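You operate a simulated robot arm through the tools that you are given. There is no shell and no other tool. Be economical: measure what you need, move in short steps, check, and stop when the job is done.

The job below is to be done with a simulated two-armed robot. You get a single attempt, and the scene is never put back.

JOB
Pick up the teal proving unit with one hand, pass it to the other hand and put it on the trolley top. Set down upright: teal proving unit.

Only the result counts: the job must be done as asked and must still hold three seconds after the hand-in. Knocking over, shifting, dropping, spilling or breaking anything else fails it.

ROBOT AND FRAMES
Two 7-joint arms with two-finger parallel grippers on one trunk, on a base that drives. Base frame: it is fixed to the floor where the robot stands at the start and does not move with it; the origin is under the middle of the robot, x ahead of it, y to its left, z up. Lengths are in m, angles in degrees, forces in N, time in s.
The left shoulder is at the start at [0.06, 0.189, 1.178], the right one opposite. With the tool pointing down near the work surface each hand reaches from about 0.1 to 0.32 m from the robot's upright axis, wherever it stands, measured 20 degrees to its own side. Places, roughly: trolley top [0.5, 0, 0.9]. Payload 3.43 kg a hand.
The TCP of each hand is the grasp point between the finger pads, 0.03 m short of the fingertips. In the tool frame z runs along the fingers and y along their closing line. The gripper opens to 0.094 m. The fingers are 0.028 m wide and 0.01 m thick; the gripper's body (0.05 by 0.096 m) begins 0.055 m behind the TCP.
Orientation is told as [roll, pitch, yaw] about the base's x, y, z axes, in that order, counted from this pose: with the fingers straight down and closing along the base's y, the tool's x points along the base's -x, its y along +y and its z along -z.

CONTROLS
- The arms move only by the tool drive_tool. It takes "left_deltas", "right_deltas" or both (then of equal length, played together; a hand with none holds still); each is text: rows parted by semicolons, each of 7 numbers parted by spaces: the shift along the tool's x, y, z in m, then the turn, a rotation vector about the tool's x, y, z in degrees, then the finger opening in m, from 0 to 0.094. In form: x y z ax ay az gripper; .... A call has 1 to 12 rows; each row is the pose to reach, as a shift and turn from the pose commanded when the call began, along the tool's axes at that moment. Each row takes 0.2 s and may step no farther than 0.05 m and 8.6 degrees from the row before; otherwise, or with a gripper value out of range, the whole call is refused. Where a pose cannot be reached the arm comes as near as it can. A force on the tool above 40 N (or 10 N above the force at the start of the call, whichever is more), or a blocked arm, ends the call early, and 0.2 s more pass. Each finger travels about 0.153 m/s and halts on what it meets, pressing with about 36 N; the grip force reading is that of the motor and also rises with nothing between the fingers. The clock runs only during rows and for 0.2 s after the last one: add rows that repeat a pose to give the fingers time. It gives the time, the measured TCP pose, the force on the tool (base axes), the opening and the grip force at its end, in the units of the frame above (readings bear some noise), with the torque about the TCP (base axes, N m) and any sound that the robot's microphone picked up.
- Cameras (640 x 400 px; columns grow to the right, rows downward): "scene" is now at [-0.0035, 0.0133, 1.7089]; the picture's right is [0.22, -0.98, 0.00], its down [-0.88, -0.20, -0.43] and it looks along [0.42, 0.09, -0.90] (base axes); focal length 257 px, centre (320, 200). "left" rides on the left gripper at [0.076, -0.014, -0.103] in its tool frame; the picture's right is [0.18, 0.98, 0.00], its down [-0.75, 0.14, -0.64] and it looks along [-0.63, 0.12, 0.77] (tool axes); focal length 243 px, centre (320, 200). "right" rides on the right gripper at [0.076, 0.014, -0.102] in its tool frame; the picture's right is [-0.18, 0.98, 0.00], its down [-0.75, -0.14, -0.64] and it looks along [-0.63, -0.12, 0.77] (tool axes); focal length 243 px, centre (320, 200). There is no depth. A picture from a camera that has moved, and an enlarged one, comes with that camera's place and axes in the base frame and with its lens.
- grab_frame(camera): a new picture of that camera. The clock stands still meanwhile.
- move_column(by): slides the trunk up (or, below 0, down) by that many m; the arms and the scene camera ride with it, the base frame stays. It gives what a move gives, with no picture.
- roll_base(legs): drives the robot by 1 to 6 legs, each [ahead, left, turn to the left] in m, m and degrees, along the robot's own axes; the way and the turn of a leg run together, so that a leg with both is an arc; at most 1.5 m and 180 degrees a leg. The arms and the cameras ride along, it lands a little off, and it stops where it bumps. It gives what a move gives.
- pan_tilt(pan, tilt): turns the head with the scene camera to pan (to the left, within 86 degrees either way) and tilt (down, from -29 to 69), counted from straight ahead of the robot. It gives what a move gives.
- enlarge(camera, box): a new picture of the part [left, top, right, bottom] of that camera's present view, enlarged. The clock stands still meanwhile.
- sign_off(): hands the job in; it is judged then, once.

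Go step by step. Nothing tells you exact positions but the pictures and the camera data: compare them with the known pose of the tool, close in by small moves and look again before you grip or let go. The budget is 120 turns and 92 pictures, counting those below and the enlarged ones. Unless the task says otherwise, let go and move clear before handing in, and close with one line.

The tools are called after ">>>" as name(argument=value, ...) on one line, values as JSON. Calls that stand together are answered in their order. drive_tool: Moves the arms, as the interface text tells. Its arguments: {"type":"object","properties":{"left_deltas":{"type":"string"},"right_deltas":{"type":"string"}},"required":[]} The other tools are called the same way: move_column (by) slides the trunk up or down; roll_base (legs) drives the base; pan_tilt (pan, tilt) turns the head that bears the scene camera; grab_frame (camera) takes a picture; enlarge (camera, box) takes an enlarged picture of a part of a camera's view; sign_off () hands the job in.

At the start:

```text
time: 0.0
left_tool_pos: [0.3893, 0.2075, 1.1151]
left_tool_rot: [0.0, 0.0, 0.0]
left_contact_force: [-0.8, -0.5, -0.3]
left_wrist_torque: [0.0, -0.01, 0.0]
left_gripper_width: 0.0938
left_grip_force: 0.2
right_tool_pos: [0.3355, -0.1003, 1.1607]
right_tool_rot: [0.1, -0.1, -0.1]
right_contact_force: [-1.0, 0.2, 0.0]
right_wrist_torque: [0.02, 0.01, 0.03]
right_gripper_width: 0.094
right_grip_force: 0.2
trunk travel left (down, up): [-0.85, 0.14]
robot x, y, heading: [-0.0007, 0.0004, -0.1]
head pan, tilt: [12.5, 64.7]
```

scene: 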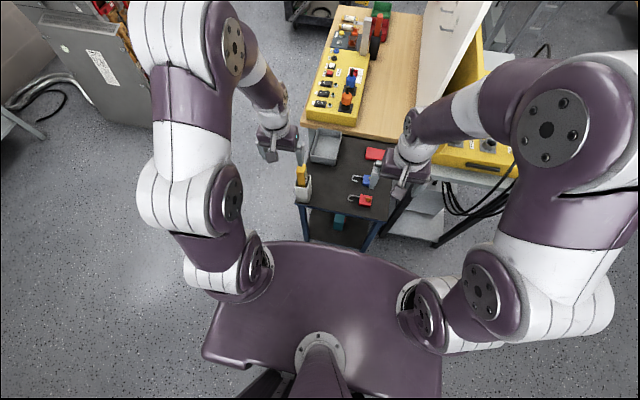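
right: 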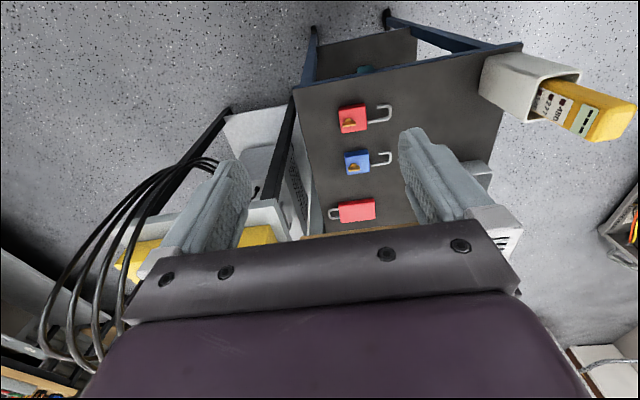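
left: 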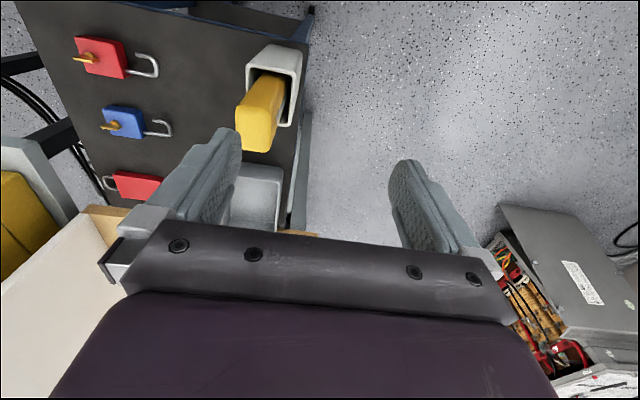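

The trolley stands ahead with its top at about z=0.9, and something teal seems to lie on the lower shelf nearest me. I'll look closer at it first.

>>> enlarge(camera="scene", box=[270, 120, 430, 260])

>>> enlarge(camera="right", box=[280, 10, 540, 170])

```text
2.86 times, centred on (350, 190) of scene
camera zoom: at [-0.0035, 0.0133, 1.7089], right [0.22, -0.98, 0.0], down [-0.88, -0.2, -0.43], along [0.42, 0.09, -0.9], focal length 735 px, centre (234, 229)
```

zoom: 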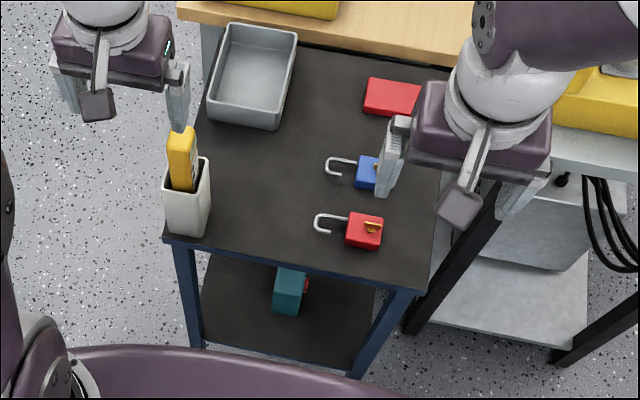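

```text
2.46 times, centred on (410, 90) of right
camera zoom: at [0.2588, -0.0867, 1.2636], right [0.18, 0.98, 0.0], down [0.75, -0.14, 0.64], along [0.63, -0.12, -0.77], focal length 597 px, centre (98, 471)
```

zoom: 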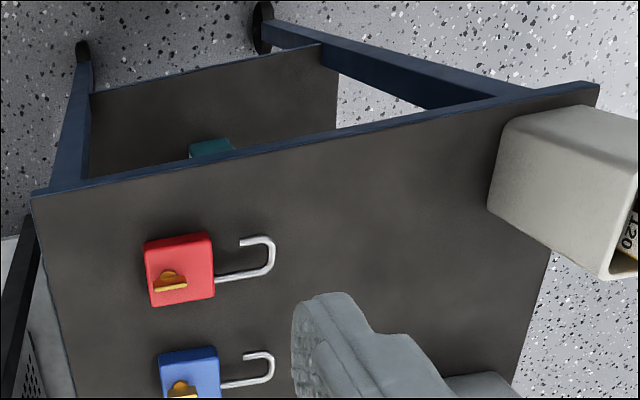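

The teal unit stands on the lower shelf about 0.1 m in from the front edge, near [0.47, 0.01, 0.45], under the top. I'll need to reach it horizontally, so I raise the trunk a little for clearance over the meter and back off to see it.

>>> move_column(by=0.1)

>>> pan_tilt(pan=0, tilt=60)

>>> roll_base(legs=[[-0.35, 0, 0]])

>>> grab_frame(camera="scene")

```text
time: 1.3
left_tool_pos: [0.3893, 0.2077, 1.2144]
left_tool_rot: [0.0, -0.1, 0.0]
left_contact_force: [0.0, -0.1, -0.5]
left_wrist_torque: [-0.01, 0.0, -0.01]
left_gripper_width: 0.0939
left_grip_force: 0.0
right_tool_pos: [0.3338, -0.1001, 1.2596]
right_tool_rot: [0.0, 0.0, 0.0]
right_contact_force: [-0.2, 0.9, -0.8]
right_wrist_torque: [-0.03, 0.02, 0.02]
right_gripper_width: 0.0938
right_grip_force: 0.1
trunk travel left (down, up): [-0.95, 0.04]
robot x, y, heading: [0.001, 0.0002, -0.2]
head pan, tilt: [12.5, 64.7]
```

```text
time: 2.1
left_tool_pos: [0.3883, 0.2071, 1.2138]
left_tool_rot: [-0.1, -0.1, 0.1]
left_contact_force: [0.1, 0.1, 0.8]
left_wrist_torque: [0.05, 0.01, 0.0]
left_gripper_width: 0.0938
left_grip_force: 0.0
right_tool_pos: [0.3348, -0.0991, 1.2608]
right_tool_rot: [0.0, 0.0, 0.1]
right_contact_force: [0.1, -0.2, -0.2]
right_wrist_torque: [-0.02, 0.0, 0.03]
right_gripper_width: 0.0942
right_grip_force: 0.0
trunk travel left (down, up): [-0.95, 0.04]
robot x, y, heading: [0.0012, 0.0021, -0.1]
head pan, tilt: [0.0, 60.0]
```

```text
time: 4.3
left_tool_pos: [0.0425, 0.207, 1.2134]
left_tool_rot: [0.1, 0.1, -0.2]
left_contact_force: [0.4, 0.9, 0.2]
left_wrist_torque: [0.0, 0.0, 0.01]
left_gripper_width: 0.0938
left_grip_force: 0.1
right_tool_pos: [-0.0132, -0.099, 1.2593]
right_tool_rot: [0.0, 0.1, -0.2]
right_contact_force: [0.8, 0.0, 0.0]
right_wrist_torque: [-0.04, 0.03, 0.01]
right_gripper_width: 0.094
right_grip_force: 0.0
trunk travel left (down, up): [-0.95, 0.04]
robot x, y, heading: [-0.3484, 0.0019, -0.3]
head pan, tilt: [0.0, 60.0]
```

```text
86 pictures are left
camera scene: at [-0.3427, 0.0007, 1.814], right [0.0, -1.0, 0.0], down [-0.87, 0.0, -0.5], along [0.5, 0.0, -0.87], focal length 257 px, centre (320, 200)
```

scene: 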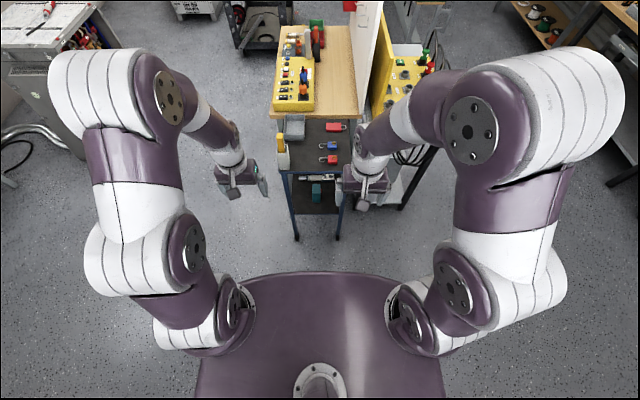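

The way is clear. I'll lower the trunk so I can look under the trolley top.

>>> move_column(by=-0.65)

>>> pan_tilt(pan=0, tilt=38)

>>> grab_frame(camera="scene")

>>> enlarge(camera="scene", box=[240, 120, 400, 220])

```text
refused: -0.65 is not a number from -0.4 to 0.4
```

```text
time: 5.2
left_tool_pos: [0.04, 0.207, 1.2146]
left_tool_rot: [0.0, -0.1, -0.2]
left_contact_force: [-1.2, 0.1, 0.8]
left_wrist_torque: [0.0, -0.01, 0.0]
left_gripper_width: 0.0937
left_grip_force: 0.1
right_tool_pos: [-0.015, -0.1004, 1.2604]
right_tool_rot: [-0.1, 0.0, -0.2]
right_contact_force: [0.8, -0.3, 0.6]
right_wrist_torque: [0.04, -0.01, 0.0]
right_gripper_width: 0.0943
right_grip_force: 0.0
trunk travel left (down, up): [-0.95, 0.04]
robot x, y, heading: [-0.3491, 0.0001, -0.0]
head pan, tilt: [0.0, 38.0]
```

```text
85 pictures are left
camera scene: at [-0.3272, 0.0006, 1.8438], right [0.0, -1.0, 0.0], down [-0.62, 0.0, -0.79], along [0.79, 0.0, -0.62], focal length 257 px, centre (320, 200)
```

scene: 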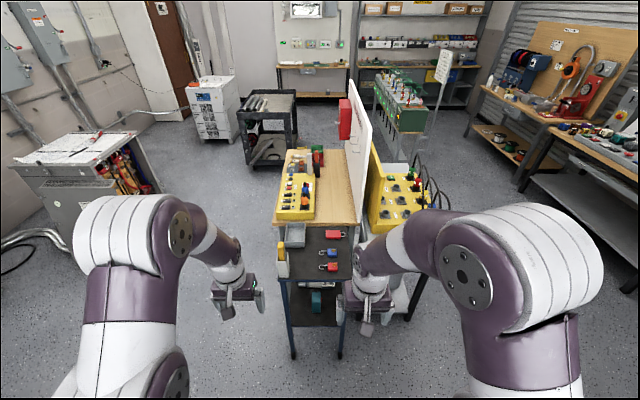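

```text
4.00 times, centred on (320, 170) of scene
camera zoom: at [-0.3272, 0.0006, 1.8438], right [0.0, -1.0, 0.0], down [-0.62, 0.0, -0.79], along [0.79, 0.0, -0.62], focal length 1029 px, centre (320, 320)
```

zoom: 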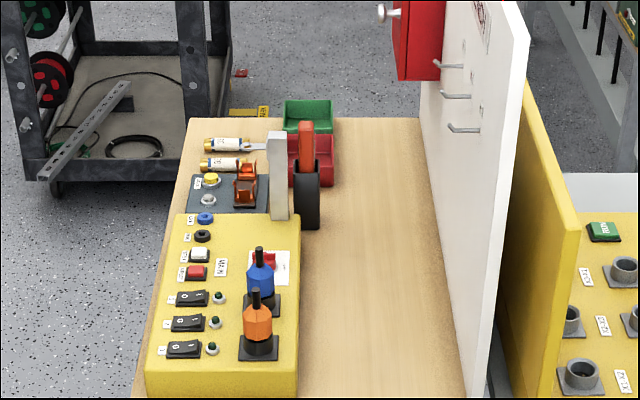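

The trunk moves at most 0.4 m a call, so I'll lower it in two steps and look again.

>>> move_column(by=-0.4)

>>> move_column(by=-0.2)

>>> grab_frame(camera="scene")

```text
time: 9.0
left_tool_pos: [0.0415, 0.2073, 0.8138]
left_tool_rot: [0.0, 0.0, -0.2]
left_contact_force: [0.9, -0.1, -0.2]
left_wrist_torque: [0.01, 0.0, 0.0]
left_gripper_width: 0.0941
left_grip_force: 0.2
right_tool_pos: [-0.0156, -0.1001, 0.8608]
right_tool_rot: [0.0, 0.0, -0.1]
right_contact_force: [0.1, -0.6, -1.2]
right_wrist_torque: [0.01, 0.0, 0.03]
right_gripper_width: 0.0941
right_grip_force: 0.1
trunk travel left (down, up): [-0.55, 0.44]
robot x, y, heading: [-0.3485, 0.0003, -0.2]
head pan, tilt: [0.0, 38.0]
```

```text
time: 11.2
left_tool_pos: [0.0404, 0.2069, 0.6147]
left_tool_rot: [0.0, 0.0, -0.2]
left_contact_force: [-0.9, -0.2, -0.1]
left_wrist_torque: [0.0, 0.05, -0.02]
left_gripper_width: 0.0939
left_grip_force: 0.1
right_tool_pos: [-0.0162, -0.1007, 0.6598]
right_tool_rot: [0.0, 0.0, -0.3]
right_contact_force: [-0.1, 0.1, 0.8]
right_wrist_torque: [0.02, 0.0, 0.01]
right_gripper_width: 0.0938
right_grip_force: 0.0
trunk travel left (down, up): [-0.35, 0.64]
robot x, y, heading: [-0.3516, 0.001, -0.1]
head pan, tilt: [0.0, 38.0]
```

```text
83 pictures are left
camera scene: at [-0.326, 0.0006, 1.2438], right [0.0, -1.0, 0.0], down [-0.62, 0.0, -0.79], along [0.79, 0.0, -0.62], focal length 257 px, centre (320, 200)
```

scene: 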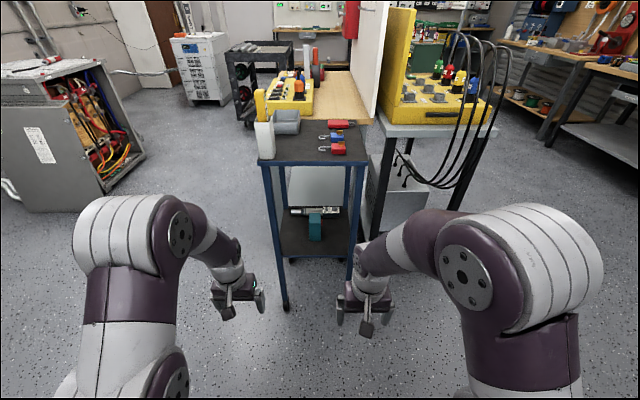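

>>> enlarge(camera="scene", box=[240, 160, 400, 280])

>>> enlarge(camera="scene", box=[290, 200, 340, 250])

```text
3.33 times, centred on (320, 220) of scene
camera zoom: at [-0.326, 0.0006, 1.2438], right [0.0, -1.0, 0.0], down [-0.62, 0.0, -0.79], along [0.79, 0.0, -0.62], focal length 858 px, centre (320, 133)
```

zoom: 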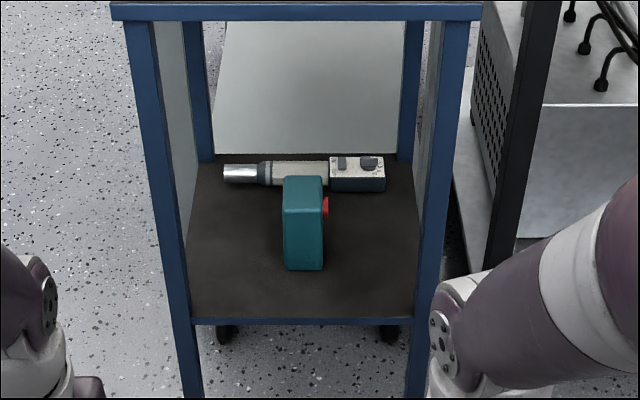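

```text
8.00 times, centred on (315, 225) of scene
camera zoom: at [-0.326, 0.0006, 1.2438], right [0.0, -1.0, 0.0], down [-0.62, 0.0, -0.79], along [0.79, 0.0, -0.62], focal length 2058 px, centre (360, 0)
```

zoom: 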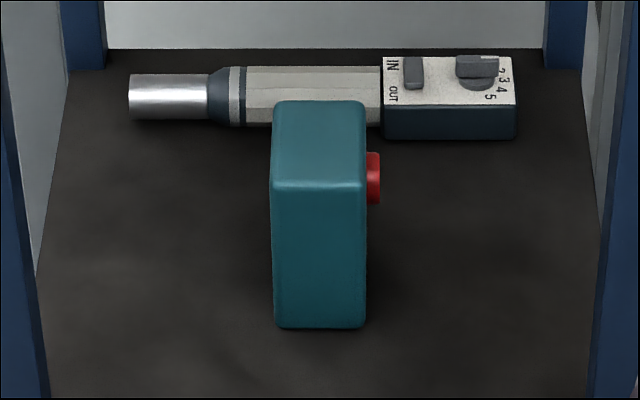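

The unit stands upright, about 0.049 (y) × 0.065 (x) × 0.104 m, centred near [0.476, 0.022] on the shelf, with a red button high on its −y side and a torch behind it. Plan: the left hand takes it low from the front, tilted nearly level, and the right hand takes it from above across x. I'll tilt the left hand forward now, in free space.

>>> drive_tool(left_deltas="-0.011 0 0 0 -7.78 0 0.094; -0.022 0 0 0 -15.56 0 0.094; -0.033 0 0 0 -23.33 0 0.094; -0.044 0 0 0 -31.11 0 0.094; -0.055 0 0 0 -38.89 0 0.094; -0.066 0 0 0 -46.67 0 0.094; -0.077 0 0 0 -54.44 0 0.094; -0.088 0 0 0 -62.22 0 0.094; -0.1 0 0 0 -70 0 0.094; -0.1 0 0 0 -70 0 0.094")

>>> grab_frame(camera="scene")

>>> grab_frame(camera="left")

```text
time: 13.4
left_tool_pos: [0.1407, 0.2065, 0.6131]
left_tool_rot: [0.1, -70.0, -0.3]
left_contact_force: [0.0, -0.8, -0.8]
left_wrist_torque: [0.03, 0.02, 0.0]
left_gripper_width: 0.094
left_grip_force: 0.2
left hand out of reach, approached as far as the arm can: row 4, 5
right_tool_pos: [-0.0156, -0.1005, 0.6599]
right_tool_rot: [0.1, -0.1, -0.1]
right_contact_force: [0.2, -0.5, 0.5]
right_wrist_torque: [0.02, 0.03, -0.01]
right_gripper_width: 0.0939
right_grip_force: 0.1
trunk travel left (down, up): [-0.35, 0.64]
robot x, y, heading: [-0.3507, 0.0037, -0.2]
head pan, tilt: [0.0, 38.0]
```

```text
80 pictures are left
camera scene: at [-0.326, 0.0006, 1.2438], right [0.0, -1.0, 0.0], down [-0.62, 0.0, -0.79], along [0.79, 0.0, -0.62], focal length 257 px, centre (320, 200)
```

scene: 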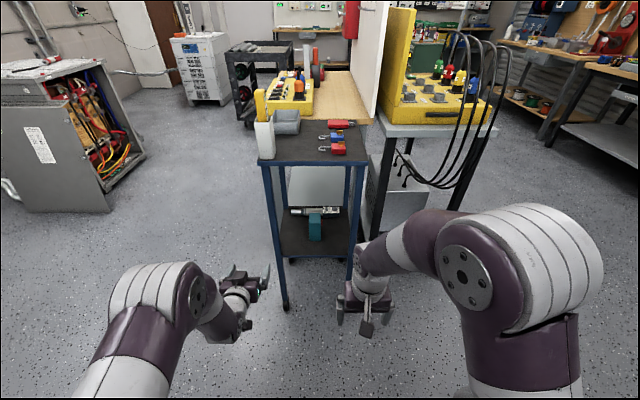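

```text
79 pictures are left
camera left: at [0.0188, 0.1929, 0.5768], right [-0.06, 0.98, -0.17], down [-0.35, 0.14, 0.93], along [0.94, 0.11, 0.33], focal length 243 px, centre (320, 200)
```

left: 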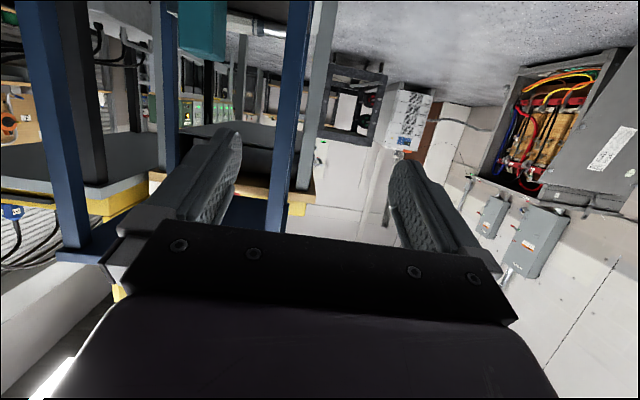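

The left hand is tilted as intended. Now I lower the trunk and sidestep right, so the hand lines up with the unit while it's still well in front of the trolley.

>>> move_column(by=-0.155)

>>> roll_base(legs=[[0, -0.185, 0]])

>>> grab_frame(camera="left")

>>> grab_frame(camera="scene")

```text
time: 15.2
left_tool_pos: [0.1399, 0.2076, 0.4593]
left_tool_rot: [-0.1, -70.0, -0.2]
left_contact_force: [0.4, 0.3, -0.8]
left_wrist_torque: [-0.02, 0.02, -0.02]
left_gripper_width: 0.094
left_grip_force: 0.0
right_tool_pos: [-0.0138, -0.0988, 0.5054]
right_tool_rot: [0.0, 0.0, -0.2]
right_contact_force: [0.3, -0.1, -0.7]
right_wrist_torque: [-0.04, 0.0, 0.03]
right_gripper_width: 0.0938
right_grip_force: 0.0
trunk travel left (down, up): [-0.195, 0.795]
robot x, y, heading: [-0.349, -0.0003, -0.4]
head pan, tilt: [0.0, 38.0]
```

```text
time: 16.7
left_tool_pos: [0.14, 0.022, 0.4589]
left_tool_rot: [0.0, -70.0, -0.2]
left_contact_force: [0.3, -0.1, 0.2]
left_wrist_torque: [-0.02, -0.01, 0.0]
left_gripper_width: 0.0939
left_grip_force: 0.1
right_tool_pos: [-0.0163, -0.2857, 0.5051]
right_tool_rot: [0.0, -0.1, -0.2]
right_contact_force: [-1.1, 0.2, -0.2]
right_wrist_torque: [-0.06, -0.01, -0.04]
right_gripper_width: 0.0941
right_grip_force: 0.0
trunk travel left (down, up): [-0.195, 0.795]
robot x, y, heading: [-0.3479, -0.1857, -0.1]
head pan, tilt: [0.0, 38.0]
```

```text
78 pictures are left
camera left: at [0.018, 0.0076, 0.422], right [-0.06, 0.98, -0.17], down [-0.34, 0.14, 0.93], along [0.94, 0.11, 0.33], focal length 243 px, centre (320, 200)
```

left: 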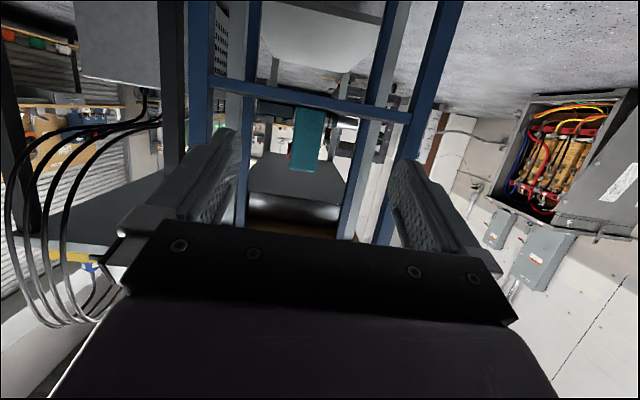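

```text
77 pictures are left
camera scene: at [-0.3266, -0.1847, 1.0888], right [0.0, -1.0, 0.0], down [-0.62, 0.0, -0.79], along [0.79, 0.0, -0.62], focal length 257 px, centre (320, 200)
```

scene: 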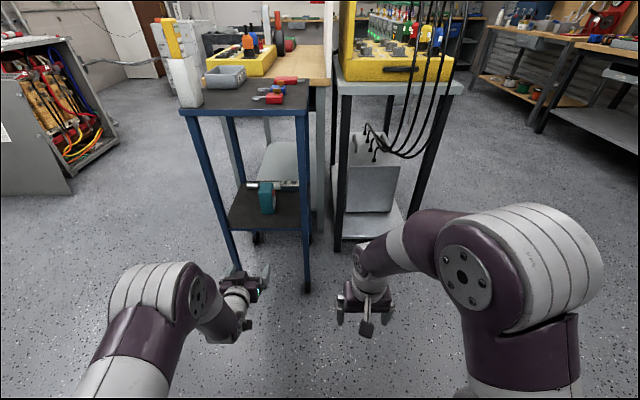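

The hand is now in front of the trolley at y≈0.022. I'll zoom in on the unit from both cameras to triangulate its edges, the button and the shelf lip.

>>> enlarge(camera="scene", box=[225, 165, 315, 245])

>>> enlarge(camera="left", box=[200, 60, 420, 200])

```text
5.00 times, centred on (270, 205) of scene
camera zoom: at [-0.3266, -0.1847, 1.0888], right [0.0, -1.0, 0.0], down [-0.62, 0.0, -0.79], along [0.79, 0.0, -0.62], focal length 1286 px, centre (570, 175)
```

zoom: 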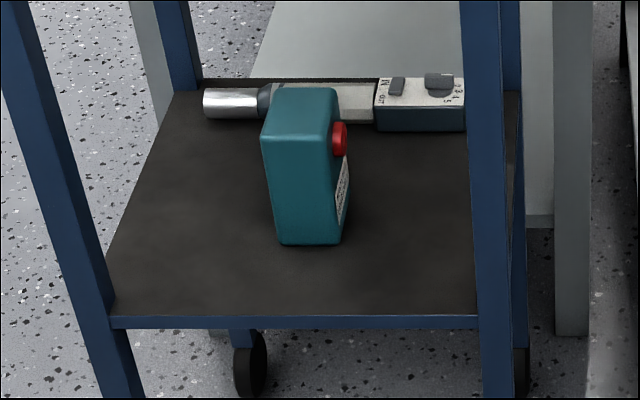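

```text
2.86 times, centred on (310, 130) of left
camera zoom: at [0.018, 0.0076, 0.422], right [-0.06, 0.98, -0.17], down [-0.34, 0.14, 0.93], along [0.94, 0.11, 0.33], focal length 693 px, centre (349, 400)
```

zoom: 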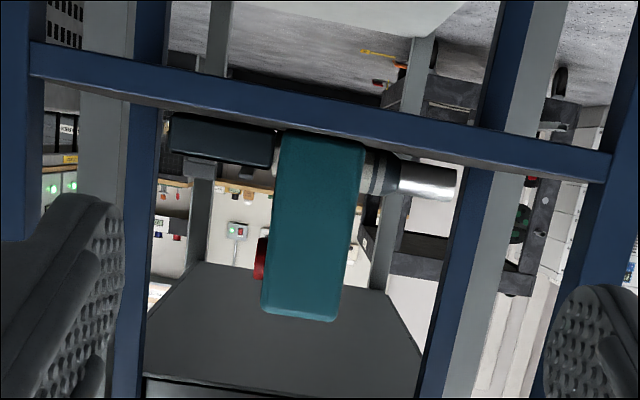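

Both views agree: front face x≈0.444, centre y≈0.021, top z≈0.52, button at about [0.47, −0.005, 0.50] and shelf lip at x≈0.361. I'll drive 0.13 m nearer and then extend the arm to just short of the unit.

>>> roll_base(legs=[[0.13, 0, 0]])

>>> drive_tool(left_deltas="-0.012 0 0.035 0 0 0 0.094; -0.024 0 0.07 0 0 0 0.094; -0.034 0 0.1 0 0 0 0.094; -0.034 0 0.1 0 0 0 0.094")

>>> grab_frame(camera="scene")

>>> grab_frame(camera="left")

```text
time: 18.0
left_tool_pos: [0.2683, 0.0214, 0.4591]
left_tool_rot: [-0.1, -70.0, -0.3]
left_contact_force: [-0.3, 0.2, -0.7]
left_wrist_torque: [-0.02, 0.02, 0.01]
left_gripper_width: 0.0939
left_grip_force: 0.1
right_tool_pos: [0.1127, -0.2858, 0.506]
right_tool_rot: [0.0, 0.0, -0.3]
right_contact_force: [0.2, 0.7, 0.1]
right_wrist_torque: [-0.01, 0.01, -0.01]
right_gripper_width: 0.0938
right_grip_force: 0.0
trunk travel left (down, up): [-0.195, 0.795]
robot x, y, heading: [-0.2155, -0.1866, -0.4]
head pan, tilt: [0.0, 38.0]
```

```text
time: 19.0
left_tool_pos: [0.3752, 0.0202, 0.4555]
left_tool_rot: [0.0, -69.9, -0.3]
left_contact_force: [0.6, -1.3, -0.2]
left_wrist_torque: [0.01, 0.01, -0.03]
left_gripper_width: 0.094
left_grip_force: 0.0
right_tool_pos: [0.1133, -0.286, 0.505]
right_tool_rot: [-0.1, 0.0, -0.3]
right_contact_force: [0.4, -0.2, -0.5]
right_wrist_torque: [0.01, 0.02, -0.02]
right_gripper_width: 0.094
right_grip_force: 0.1
trunk travel left (down, up): [-0.195, 0.795]
robot x, y, heading: [-0.2192, -0.1861, -0.3]
head pan, tilt: [0.0, 38.0]
```

```text
74 pictures are left
camera scene: at [-0.1982, -0.1853, 1.0888], right [0.0, -1.0, 0.0], down [-0.62, 0.0, -0.79], along [0.79, 0.0, -0.62], focal length 257 px, centre (320, 200)
```

scene: 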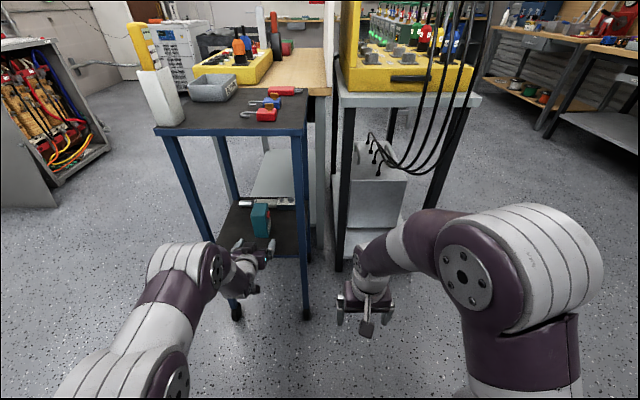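

```text
73 pictures are left
camera left: at [0.2527, 0.0062, 0.4185], right [-0.06, 0.98, -0.17], down [-0.34, 0.14, 0.93], along [0.94, 0.11, 0.33], focal length 243 px, centre (320, 200)
```

left: 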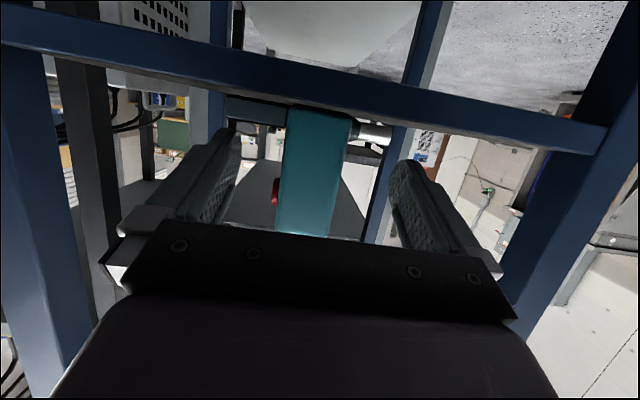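

The unit sits centred between the open fingers. I'll advance 0.08 m to the grasp depth.

>>> drive_tool(left_deltas="-0.008 0 0.025 0 0 0 0.094; -0.016 0 0.05 0 0 0 0.094; -0.0245 0 0.0762 0 0 0 0.094; -0.0245 0 0.0762 0 0 0 0.094")

>>> enlarge(camera="scene", box=[200, 180, 320, 300])

>>> grab_frame(camera="left")

```text
time: 20.0
left_tool_pos: [0.4559, 0.0206, 0.4528]
left_tool_rot: [0.0, -69.9, -0.2]
left_contact_force: [0.1, 0.2, 0.0]
left_wrist_torque: [0.0, -0.02, 0.01]
left_gripper_width: 0.0938
left_grip_force: 0.0
right_tool_pos: [0.113, -0.287, 0.5057]
right_tool_rot: [0.0, 0.0, -0.3]
right_contact_force: [0.4, 0.2, 0.3]
right_wrist_torque: [0.0, 0.04, 0.05]
right_gripper_width: 0.0942
right_grip_force: 0.0
trunk travel left (down, up): [-0.195, 0.795]
robot x, y, heading: [-0.2217, -0.1849, -0.2]
head pan, tilt: [0.0, 38.0]
```

```text
3.33 times, centred on (260, 240) of scene
camera zoom: at [-0.1982, -0.1853, 1.0888], right [0.0, -1.0, 0.0], down [-0.62, 0.0, -0.79], along [0.79, 0.0, -0.62], focal length 858 px, centre (520, 67)
```

zoom: 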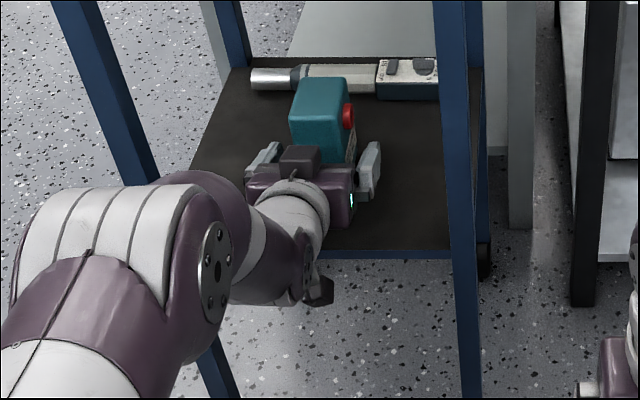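

```text
71 pictures are left
camera left: at [0.3336, 0.0071, 0.4168], right [-0.06, 0.98, -0.17], down [-0.34, 0.14, 0.93], along [0.94, 0.11, 0.33], focal length 243 px, centre (320, 200)
```

left: 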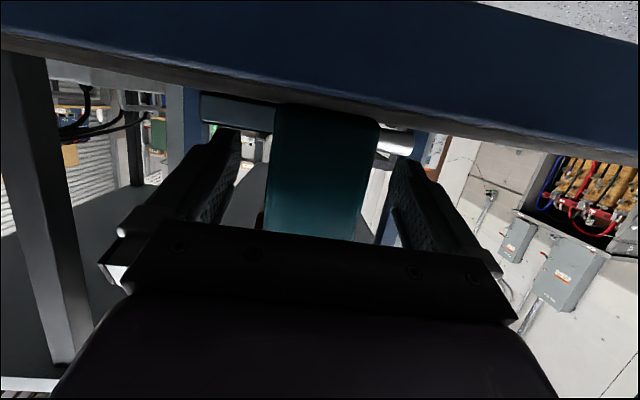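

Fingers straddle the unit below the button, nearly centred. Closing now.

>>> drive_tool(left_deltas="0 0.002 0 0 0 0 0.07; 0 0.002 0 0 0 0 0.055; 0 0.002 0 0 0 0 0.04; 0 0.002 0 0 0 0 0.02; 0 0.002 0 0 0 0 0.02")

>>> enlarge(camera="scene", box=[200, 180, 320, 300])

```text
time: 21.2
left_tool_pos: [0.4544, 0.0223, 0.4527]
left_tool_rot: [0.1, -70.0, -0.3]
left_contact_force: [0.5, -1.3, 0.9]
left_wrist_torque: [-0.03, -0.11, -0.14]
left_gripper_width: 0.0545
left_grip_force: 35.5
right_tool_pos: [0.1125, -0.2862, 0.5054]
right_tool_rot: [0.0, 0.0, -0.3]
right_contact_force: [-0.4, 0.5, -0.7]
right_wrist_torque: [0.0, 0.03, -0.02]
right_gripper_width: 0.094
right_grip_force: 0.1
trunk travel left (down, up): [-0.195, 0.795]
robot x, y, heading: [-0.2209, -0.1839, -0.3]
head pan, tilt: [0.0, 38.0]
```

```text
3.33 times, centred on (260, 240) of scene
camera zoom: at [-0.1983, -0.1855, 1.0888], right [0.0, -1.0, 0.0], down [-0.62, 0.0, -0.79], along [0.79, 0.0, -0.62], focal length 858 px, centre (520, 67)
```

zoom: 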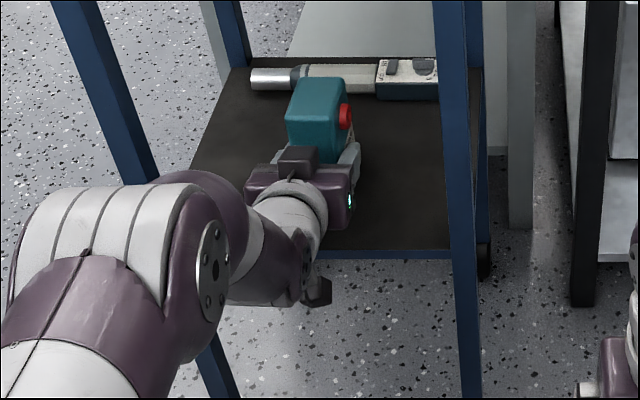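

The grip holds at 0.0545 m. I'll lift slightly with the trunk and check how it hangs.

>>> move_column(by=0.05)

>>> enlarge(camera="scene", box=[220, 180, 310, 250])

>>> grab_frame(camera="left")

```text
time: 22.1
left_tool_pos: [0.4543, 0.0237, 0.5038]
left_tool_rot: [0.0, -69.8, -0.2]
left_contact_force: [0.3, 0.9, -2.4]
left_wrist_torque: [0.02, 0.05, 0.0]
left_gripper_width: 0.0543
left_grip_force: 36.1
right_tool_pos: [0.1142, -0.2863, 0.5553]
right_tool_rot: [0.0, 0.0, -0.3]
right_contact_force: [-0.3, 0.2, 0.4]
right_wrist_torque: [0.02, 0.01, 0.04]
right_gripper_width: 0.0939
right_grip_force: 0.2
trunk travel left (down, up): [-0.245, 0.745]
robot x, y, heading: [-0.2236, -0.1847, -0.5]
head pan, tilt: [0.0, 38.0]
```

```text
5.71 times, centred on (265, 215) of scene
camera zoom: at [-0.1977, -0.1852, 1.1388], right [0.0, -1.0, 0.0], down [-0.62, 0.0, -0.79], along [0.79, 0.0, -0.62], focal length 1470 px, centre (634, 114)
```

zoom: 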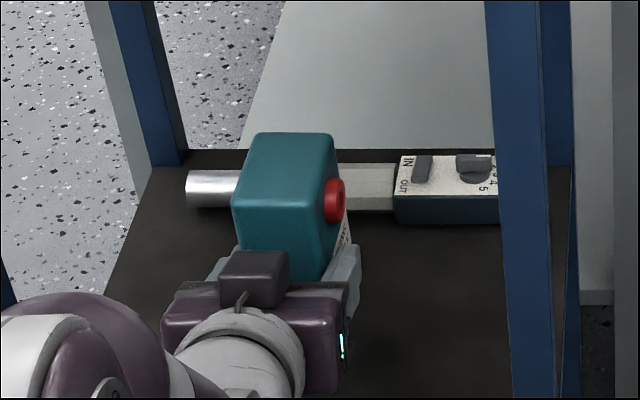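

```text
68 pictures are left
camera left: at [0.3329, 0.0089, 0.4663], right [-0.06, 0.98, -0.17], down [-0.34, 0.14, 0.93], along [0.94, 0.11, 0.33], focal length 243 px, centre (320, 200)
```

left: 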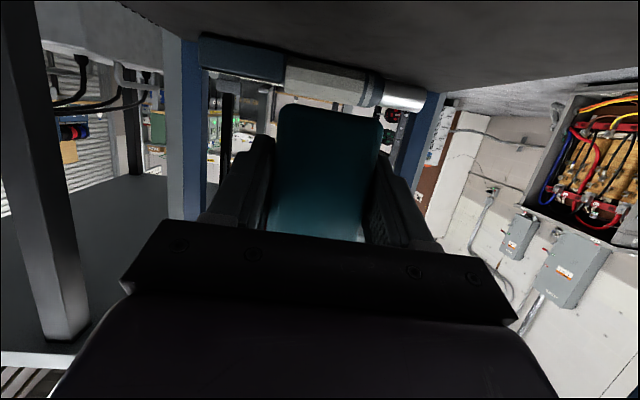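

The unit is held upright and clear of the shelf. I'll back straight out from under the trolley.

>>> roll_base(legs=[[-0.4, 0, 0]])

>>> grab_frame(camera="scene")

```text
time: 24.6
left_tool_pos: [0.0646, 0.0184, 0.5038]
left_tool_rot: [0.0, -70.0, -0.9]
left_contact_force: [0.4, 0.3, -3.4]
left_wrist_torque: [-0.02, 0.06, 0.0]
left_gripper_width: 0.0546
left_grip_force: 36.0
right_tool_pos: [-0.2809, -0.2855, 0.5561]
right_tool_rot: [-0.1, 0.0, -1.0]
right_contact_force: [-0.1, -0.4, 0.7]
right_wrist_torque: [-0.02, 0.0, 0.02]
right_gripper_width: 0.0938
right_grip_force: 0.1
trunk travel left (down, up): [-0.245, 0.745]
robot x, y, heading: [-0.615, -0.1816, -0.9]
head pan, tilt: [0.0, 38.0]
```

```text
67 pictures are left
camera scene: at [-0.5912, -0.1816, 1.1388], right [-0.02, -1.0, 0.0], down [-0.62, 0.01, -0.79], along [0.79, -0.01, -0.62], focal length 257 px, centre (320, 200)
```

scene: 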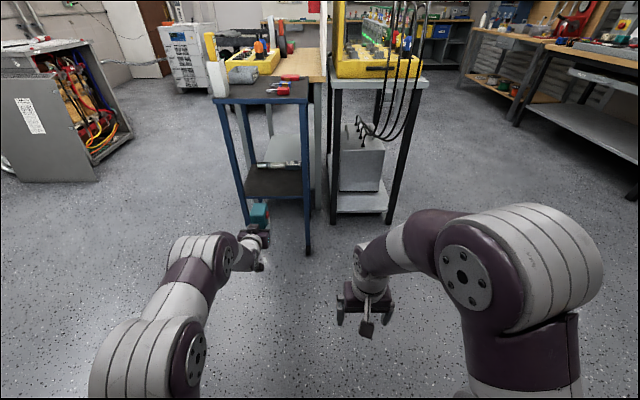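

Clear of the trolley. Now I retract the left arm towards the middle and, at the same time, raise the right hand and turn it so that it closes along x.

>>> drive_tool(left_deltas="0.0114 -0.02 -0.0313 0 0 0 0.02; 0.0228 -0.04 -0.0627 0 0 0 0.02; 0.0342 -0.06 -0.094 0 0 0 0.02; 0.0456 -0.08 -0.1253 0 0 0 0.02; 0.057 -0.1 -0.1567 0 0 0 0.02; 0.0684 -0.12 -0.188 0 0 0 0.02; 0.0684 -0.12 -0.188 0 0 0 0.02; 0.0684 -0.12 -0.188 0 0 0 0.02; 0.0684 -0.12 -0.188 0 0 0 0.02; 0.0684 -0.12 -0.188 0 0 0 0.02; 0.0684 -0.12 -0.188 0 0 0 0.02; 0.0684 -0.12 -0.188 0 0 0 0.02", right_deltas="0 0 -0.02 0 0 -8.2 0.094; 0 0 -0.04 0 0 -16.4 0.094; 0 0 -0.06 0 0 -24.6 0.094; 0 0 -0.08 0 0 -32.8 0.094; 0 0 -0.1 0 0 -41 0.094; 0 0 -0.12 0 0 -49.2 0.094; 0 0 -0.14 0 0 -57.4 0.094; 0 0 -0.16 0 0 -65.6 0.094; 0 0 -0.18 0 0 -73.8 0.094; 0 0 -0.2 0 0 -82 0.094; 0 0 -0.2 0 0 -90 0.094; 0 0 -0.2 0 0 -90 0.094")

>>> grab_frame(camera="scene")

>>> grab_frame(camera="right")

```text
time: 27.2
left_tool_pos: [-0.1363, -0.0982, 0.5038]
left_tool_rot: [0.0, -70.0, -0.9]
left_contact_force: [-0.6, -0.4, -2.8]
left_wrist_torque: [0.03, 0.04, -0.01]
left_gripper_width: 0.0541
left_grip_force: 36.0
right_tool_pos: [-0.2862, -0.2861, 0.6594]
right_tool_rot: [0.1, 0.0, 89.2]
right_contact_force: [-0.2, -0.4, -0.4]
right_wrist_torque: [0.0, 0.01, 0.02]
right_gripper_width: 0.0939
right_grip_force: 0.0
right hand out of reach, approached as far as the arm can: row 6, 7, 8, 9, 10, 11, 12
trunk travel left (down, up): [-0.245, 0.745]
robot x, y, heading: [-0.6168, -0.181, -0.9]
head pan, tilt: [0.0, 38.0]
```

```text
66 pictures are left
camera scene: at [-0.5912, -0.1817, 1.1388], right [-0.02, -1.0, 0.0], down [-0.62, 0.01, -0.79], along [0.79, -0.01, -0.62], focal length 257 px, centre (320, 200)
```

scene: 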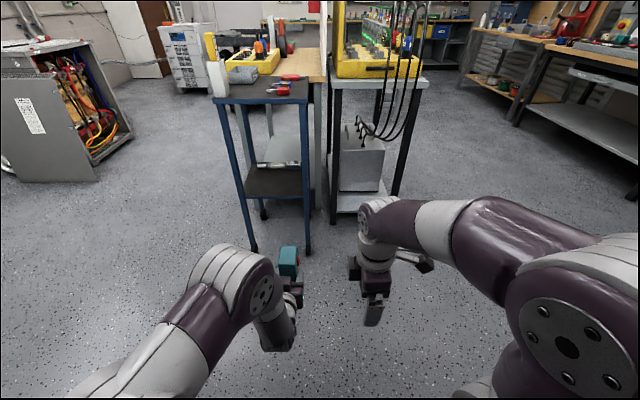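

```text
65 pictures are left
camera right: at [-0.3012, -0.3628, 0.7626], right [-0.98, 0.2, 0.0], down [0.15, 0.75, 0.64], along [0.13, 0.63, -0.77], focal length 243 px, centre (320, 200)
```

right: 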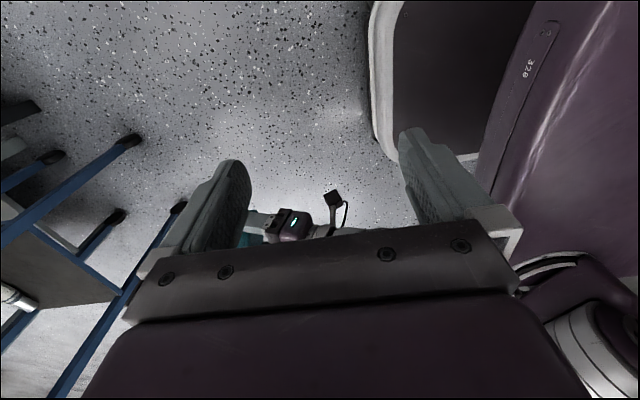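

The right hand now closes along x. I'll lower the unit a little with the left hand and bring the right hand over it at a safe height.

>>> drive_tool(left_deltas="0.0141 0 0.005 0 0 0 0.02; 0.0282 0 0.01 0 0 0 0.02; 0.0423 0 0.015 0 0 0 0.02; 0.0564 0 0.0205 0 0 0 0.02; 0.0564 0 0.0205 0 0 0 0.02; 0.0564 0 0.0205 0 0 0 0.02; 0.0564 0 0.0205 0 0 0 0.02; 0.0564 0 0.0205 0 0 0 0.02; 0.0564 0 0.0205 0 0 0 0.02; 0.0564 0 0.0205 0 0 0 0.02", right_deltas="0 0 0.003 0 0 0 0.094; 0 0 0.01 0 0 0 0.094; 0 0 0.02 0 0 0 0.094; -0.0317 -0.028 0.02 0 0 0 0.094; -0.0633 -0.056 0.02 0 0 0 0.094; -0.095 -0.084 0.02 0 0 0 0.094; -0.1267 -0.112 0.02 0 0 0 0.094; -0.1583 -0.14 0.02 0 0 0 0.094; -0.19 -0.168 0.02 0 0 0 0.094; -0.19 -0.168 0.02 0 0 0 0.094")

>>> grab_frame(camera="scene")

>>> grab_frame(camera="right")

```text
time: 29.4
left_tool_pos: [-0.1379, -0.0977, 0.446]
left_tool_rot: [0.0, -70.0, -0.9]
left_contact_force: [-0.1, 0.1, -2.7]
left_wrist_torque: [0.0, 0.07, 0.0]
left_gripper_width: 0.0543
left_grip_force: 36.4
right_tool_pos: [-0.166, -0.1361, 0.5808]
right_tool_rot: [0.0, 0.0, 89.2]
right_contact_force: [-0.1, -0.3, -0.5]
right_wrist_torque: [-0.02, 0.01, 0.0]
right_gripper_width: 0.094
right_grip_force: 0.1
right hand out of reach, approached as far as the arm can: row 6, 7, 8, 9, 10
trunk travel left (down, up): [-0.245, 0.745]
robot x, y, heading: [-0.6143, -0.1871, -1.0]
head pan, tilt: [0.0, 38.0]
```

```text
64 pictures are left
camera scene: at [-0.5909, -0.1814, 1.1388], right [-0.02, -1.0, 0.0], down [-0.62, 0.01, -0.79], along [0.79, -0.01, -0.62], focal length 257 px, centre (320, 200)
```

scene: 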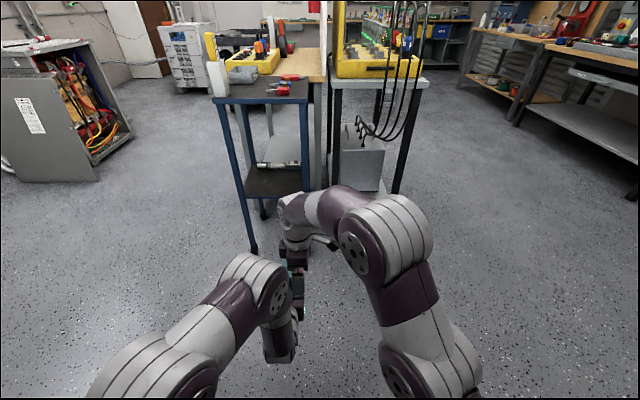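

```text
63 pictures are left
camera right: at [-0.1821, -0.2132, 0.6838], right [-0.98, 0.2, 0.0], down [0.15, 0.75, 0.64], along [0.13, 0.63, -0.77], focal length 243 px, centre (320, 200)
```

right: 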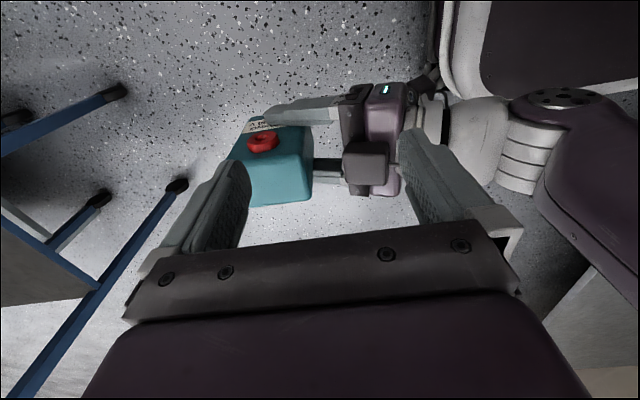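

The right arm's reach ended at [-0.166, -0.136, 0.581], above and beside the unit with no contact. I'll bring the unit down and under that spot with the left arm instead.

>>> drive_tool(left_deltas="0.0313 0 0.0114 0 0 0 0.02; 0.0627 0 0.0228 0 0 0 0.02; 0.094 0 0.0342 0 0 0 0.02; 0.0983 -0.0075 0.0225 0 0 0 0.02; 0.1026 -0.015 0.0107 0 0 0 0.02; 0.1069 -0.0225 -0.001 0 0 0 0.02; 0.1111 -0.03 -0.0128 0 0 0 0.02; 0.1111 -0.03 -0.0128 0 0 0 0.02")

>>> grab_frame(camera="right")

>>> enlarge(camera="scene", box=[220, 200, 380, 360])

```text
time: 31.2
left_tool_pos: [-0.1896, -0.1273, 0.3439]
left_tool_rot: [0.0, -70.1, -0.9]
left_contact_force: [-0.2, -0.4, -3.3]
left_wrist_torque: [0.01, 0.07, 0.03]
left_gripper_width: 0.0542
left_grip_force: 36.3
right_tool_pos: [-0.1668, -0.1364, 0.5809]
right_tool_rot: [-0.1, 0.1, 89.1]
right_contact_force: [-0.8, 0.1, -0.5]
right_wrist_torque: [0.0, 0.03, 0.04]
right_gripper_width: 0.0942
right_grip_force: 0.0
trunk travel left (down, up): [-0.245, 0.745]
robot x, y, heading: [-0.6164, -0.1807, -0.9]
head pan, tilt: [0.0, 38.0]
```

```text
62 pictures are left
camera right: at [-0.1824, -0.2136, 0.6841], right [-0.98, 0.2, 0.0], down [0.15, 0.75, 0.64], along [0.13, 0.63, -0.77], focal length 243 px, centre (320, 200)
```

right: 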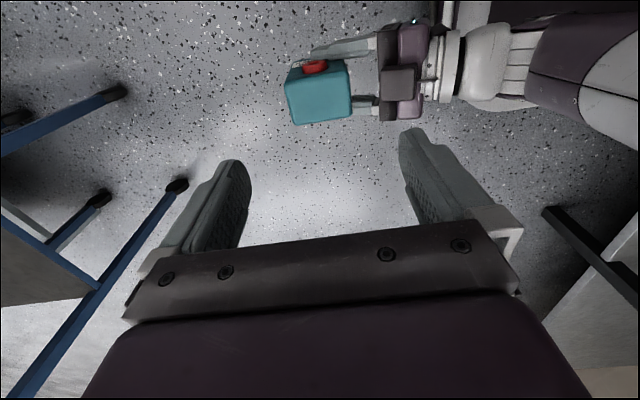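

```text
2.50 times, centred on (300, 280) of scene
camera zoom: at [-0.5912, -0.1817, 1.1388], right [-0.02, -1.0, 0.0], down [-0.62, 0.01, -0.79], along [0.79, -0.01, -0.62], focal length 643 px, centre (370, 0)
```

zoom: 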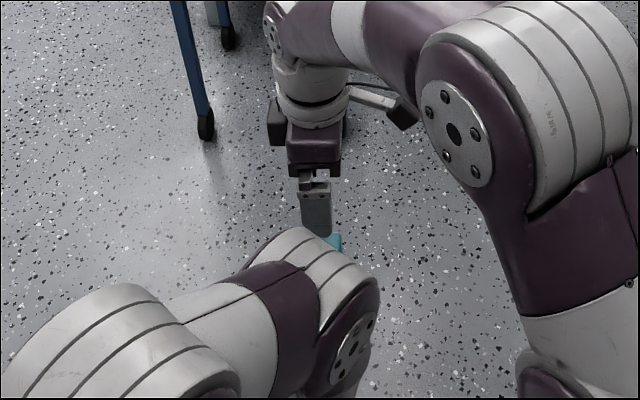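

The unit's top is now at about z=0.412, centred near [-0.166, -0.128], right under the right hand. I'll lower the right hand a first 0.05 m to see how its command tracks.

>>> drive_tool(right_deltas="0 0 0.025 0 0 0 0.086; 0 0 0.05 0 0 0 0.086; 0 0 0.05 0 0 0 0.086")

```text
time: 32.0
left_tool_pos: [-0.1895, -0.1268, 0.3426]
left_tool_rot: [0.0, -70.0, -0.9]
left_contact_force: [-0.1, -0.4, -3.0]
left_wrist_torque: [-0.01, 0.06, 0.01]
left_gripper_width: 0.0543
left_grip_force: 36.4
right_tool_pos: [-0.1681, -0.1373, 0.5326]
right_tool_rot: [0.0, 0.0, 89.1]
right_contact_force: [-0.3, 0.4, -0.7]
right_wrist_torque: [0.0, -0.01, 0.01]
right_gripper_width: 0.0863
right_grip_force: 0.1
trunk travel left (down, up): [-0.245, 0.745]
robot x, y, heading: [-0.6154, -0.1785, -0.7]
head pan, tilt: [0.0, 38.0]
```

It tracks from where it is. Lowering to just above the unit and aligning y.

>>> drive_tool(right_deltas="-0.005 0 0.035 0 0 0 0.086; -0.0095 0 0.07 0 0 0 0.086; -0.0095 0 0.07 0 0 0 0.086")

>>> grab_frame(camera="right")

>>> grab_frame(camera="left")

```text
time: 32.8
left_tool_pos: [-0.189, -0.1273, 0.3429]
left_tool_rot: [0.0, -69.9, -0.9]
left_contact_force: [0.3, -0.4, -3.0]
left_wrist_torque: [0.0, 0.1, -0.02]
left_gripper_width: 0.0542
left_grip_force: 36.1
right_tool_pos: [-0.1669, -0.1267, 0.4615]
right_tool_rot: [0.0, 0.0, 89.1]
right_contact_force: [-0.1, 0.6, 0.2]
right_wrist_torque: [-0.02, 0.01, -0.03]
right_gripper_width: 0.0858
right_grip_force: 0.1
trunk travel left (down, up): [-0.245, 0.745]
robot x, y, heading: [-0.611, -0.1803, -1.0]
head pan, tilt: [0.0, 38.0]
```

```text
60 pictures are left
camera right: at [-0.1812, -0.2039, 0.5658], right [-0.98, 0.2, 0.0], down [0.15, 0.75, 0.64], along [0.13, 0.63, -0.77], focal length 243 px, centre (320, 200)
```

right: 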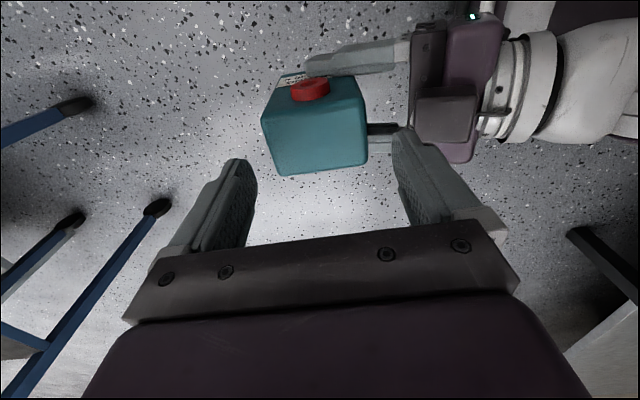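

```text
59 pictures are left
camera left: at [-0.3113, -0.1395, 0.3063], right [-0.05, 0.98, -0.17], down [-0.34, 0.15, 0.93], along [0.94, 0.1, 0.33], focal length 243 px, centre (320, 200)
```

left: 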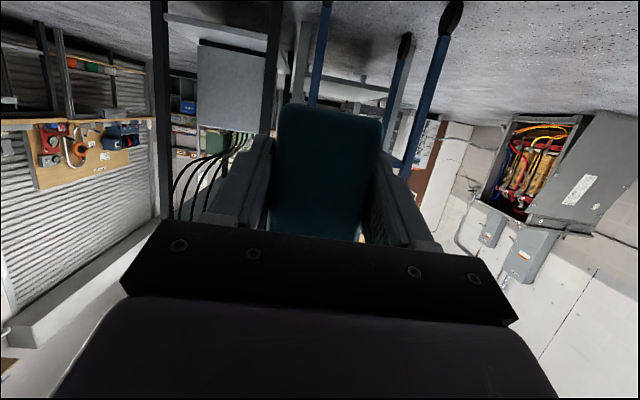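

The unit's top face is centred at about [-0.1645, -0.129] and square to the hand. I'll lower the right hand over it.

>>> drive_tool(right_deltas="0.002 -0.0025 0.02 0 0 0 0.086; 0.002 -0.0025 0.043 0 0 0 0.086; 0.002 -0.0025 0.0645 0 0 0 0.086; 0.002 -0.0025 0.0645 0 0 0 0.086")

>>> grab_frame(camera="right")

>>> grab_frame(camera="left")

```text
time: 33.8
left_tool_pos: [-0.1897, -0.1268, 0.344]
left_tool_rot: [0.1, -70.1, -1.0]
left_contact_force: [0.4, -0.3, -3.5]
left_wrist_torque: [-0.05, 0.04, 0.0]
left_gripper_width: 0.0544
left_grip_force: 36.2
right_tool_pos: [-0.1634, -0.1267, 0.3984]
right_tool_rot: [-0.1, 0.1, 89.0]
right_contact_force: [0.4, 0.2, -0.4]
right_wrist_torque: [-0.01, 0.01, 0.03]
right_gripper_width: 0.0859
right_grip_force: 0.0
trunk travel left (down, up): [-0.245, 0.745]
robot x, y, heading: [-0.6158, -0.1792, -0.8]
head pan, tilt: [0.0, 38.0]
```

```text
58 pictures are left
camera right: at [-0.1786, -0.2039, 0.5013], right [-0.98, 0.2, 0.0], down [0.15, 0.75, 0.64], along [0.13, 0.63, -0.77], focal length 243 px, centre (320, 200)
```

right: 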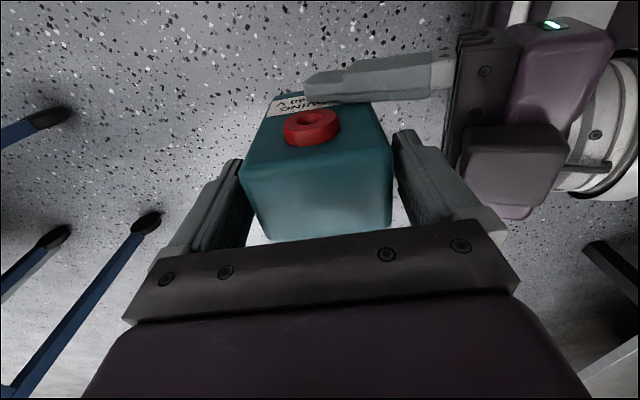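

```text
57 pictures are left
camera left: at [-0.3113, -0.1395, 0.3063], right [-0.05, 0.98, -0.17], down [-0.34, 0.15, 0.93], along [0.94, 0.1, 0.33], focal length 243 px, centre (320, 200)
```

left: 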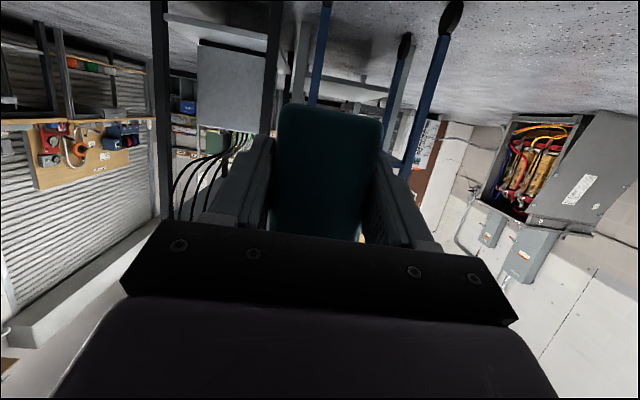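

Right fingers straddle the unit front and back, clear of the left hand. Closing the right hand.

>>> drive_tool(right_deltas="0 0 0 0 0 0 0.078; 0 0 0 0 0 0 0.07; 0 0 0 0 0 0 0.06; 0 0 0 0 0 0 0.04; 0 0 0 0 0 0 0.03; 0 0 0 0 0 0 0.03")

>>> grab_frame(camera="right")

```text
time: 35.2
left_tool_pos: [-0.1885, -0.1261, 0.3427]
left_tool_rot: [-0.2, -70.0, -0.8]
left_contact_force: [8.5, -0.4, -7.0]
left_wrist_torque: [0.02, 0.33, 0.1]
left_gripper_width: 0.0541
left_grip_force: 36.1
right_tool_pos: [-0.1652, -0.1259, 0.3972]
right_tool_rot: [0.1, 0.0, 89.1]
right_contact_force: [-10.1, 0.7, 4.5]
right_wrist_torque: [0.07, 0.38, -0.13]
right_gripper_width: 0.0744
right_grip_force: 36.3
trunk travel left (down, up): [-0.245, 0.745]
robot x, y, heading: [-0.6187, -0.1841, -1.1]
head pan, tilt: [0.0, 38.0]
```

```text
56 pictures are left
camera right: at [-0.1789, -0.2039, 0.5015], right [-0.98, 0.2, 0.0], down [0.15, 0.75, 0.64], along [0.13, 0.63, -0.77], focal length 243 px, centre (320, 200)
```

right: 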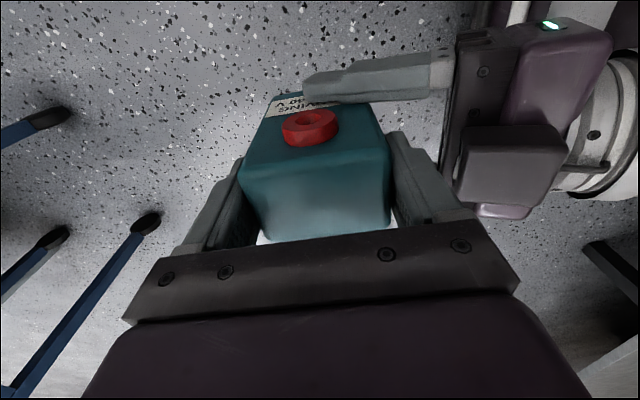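

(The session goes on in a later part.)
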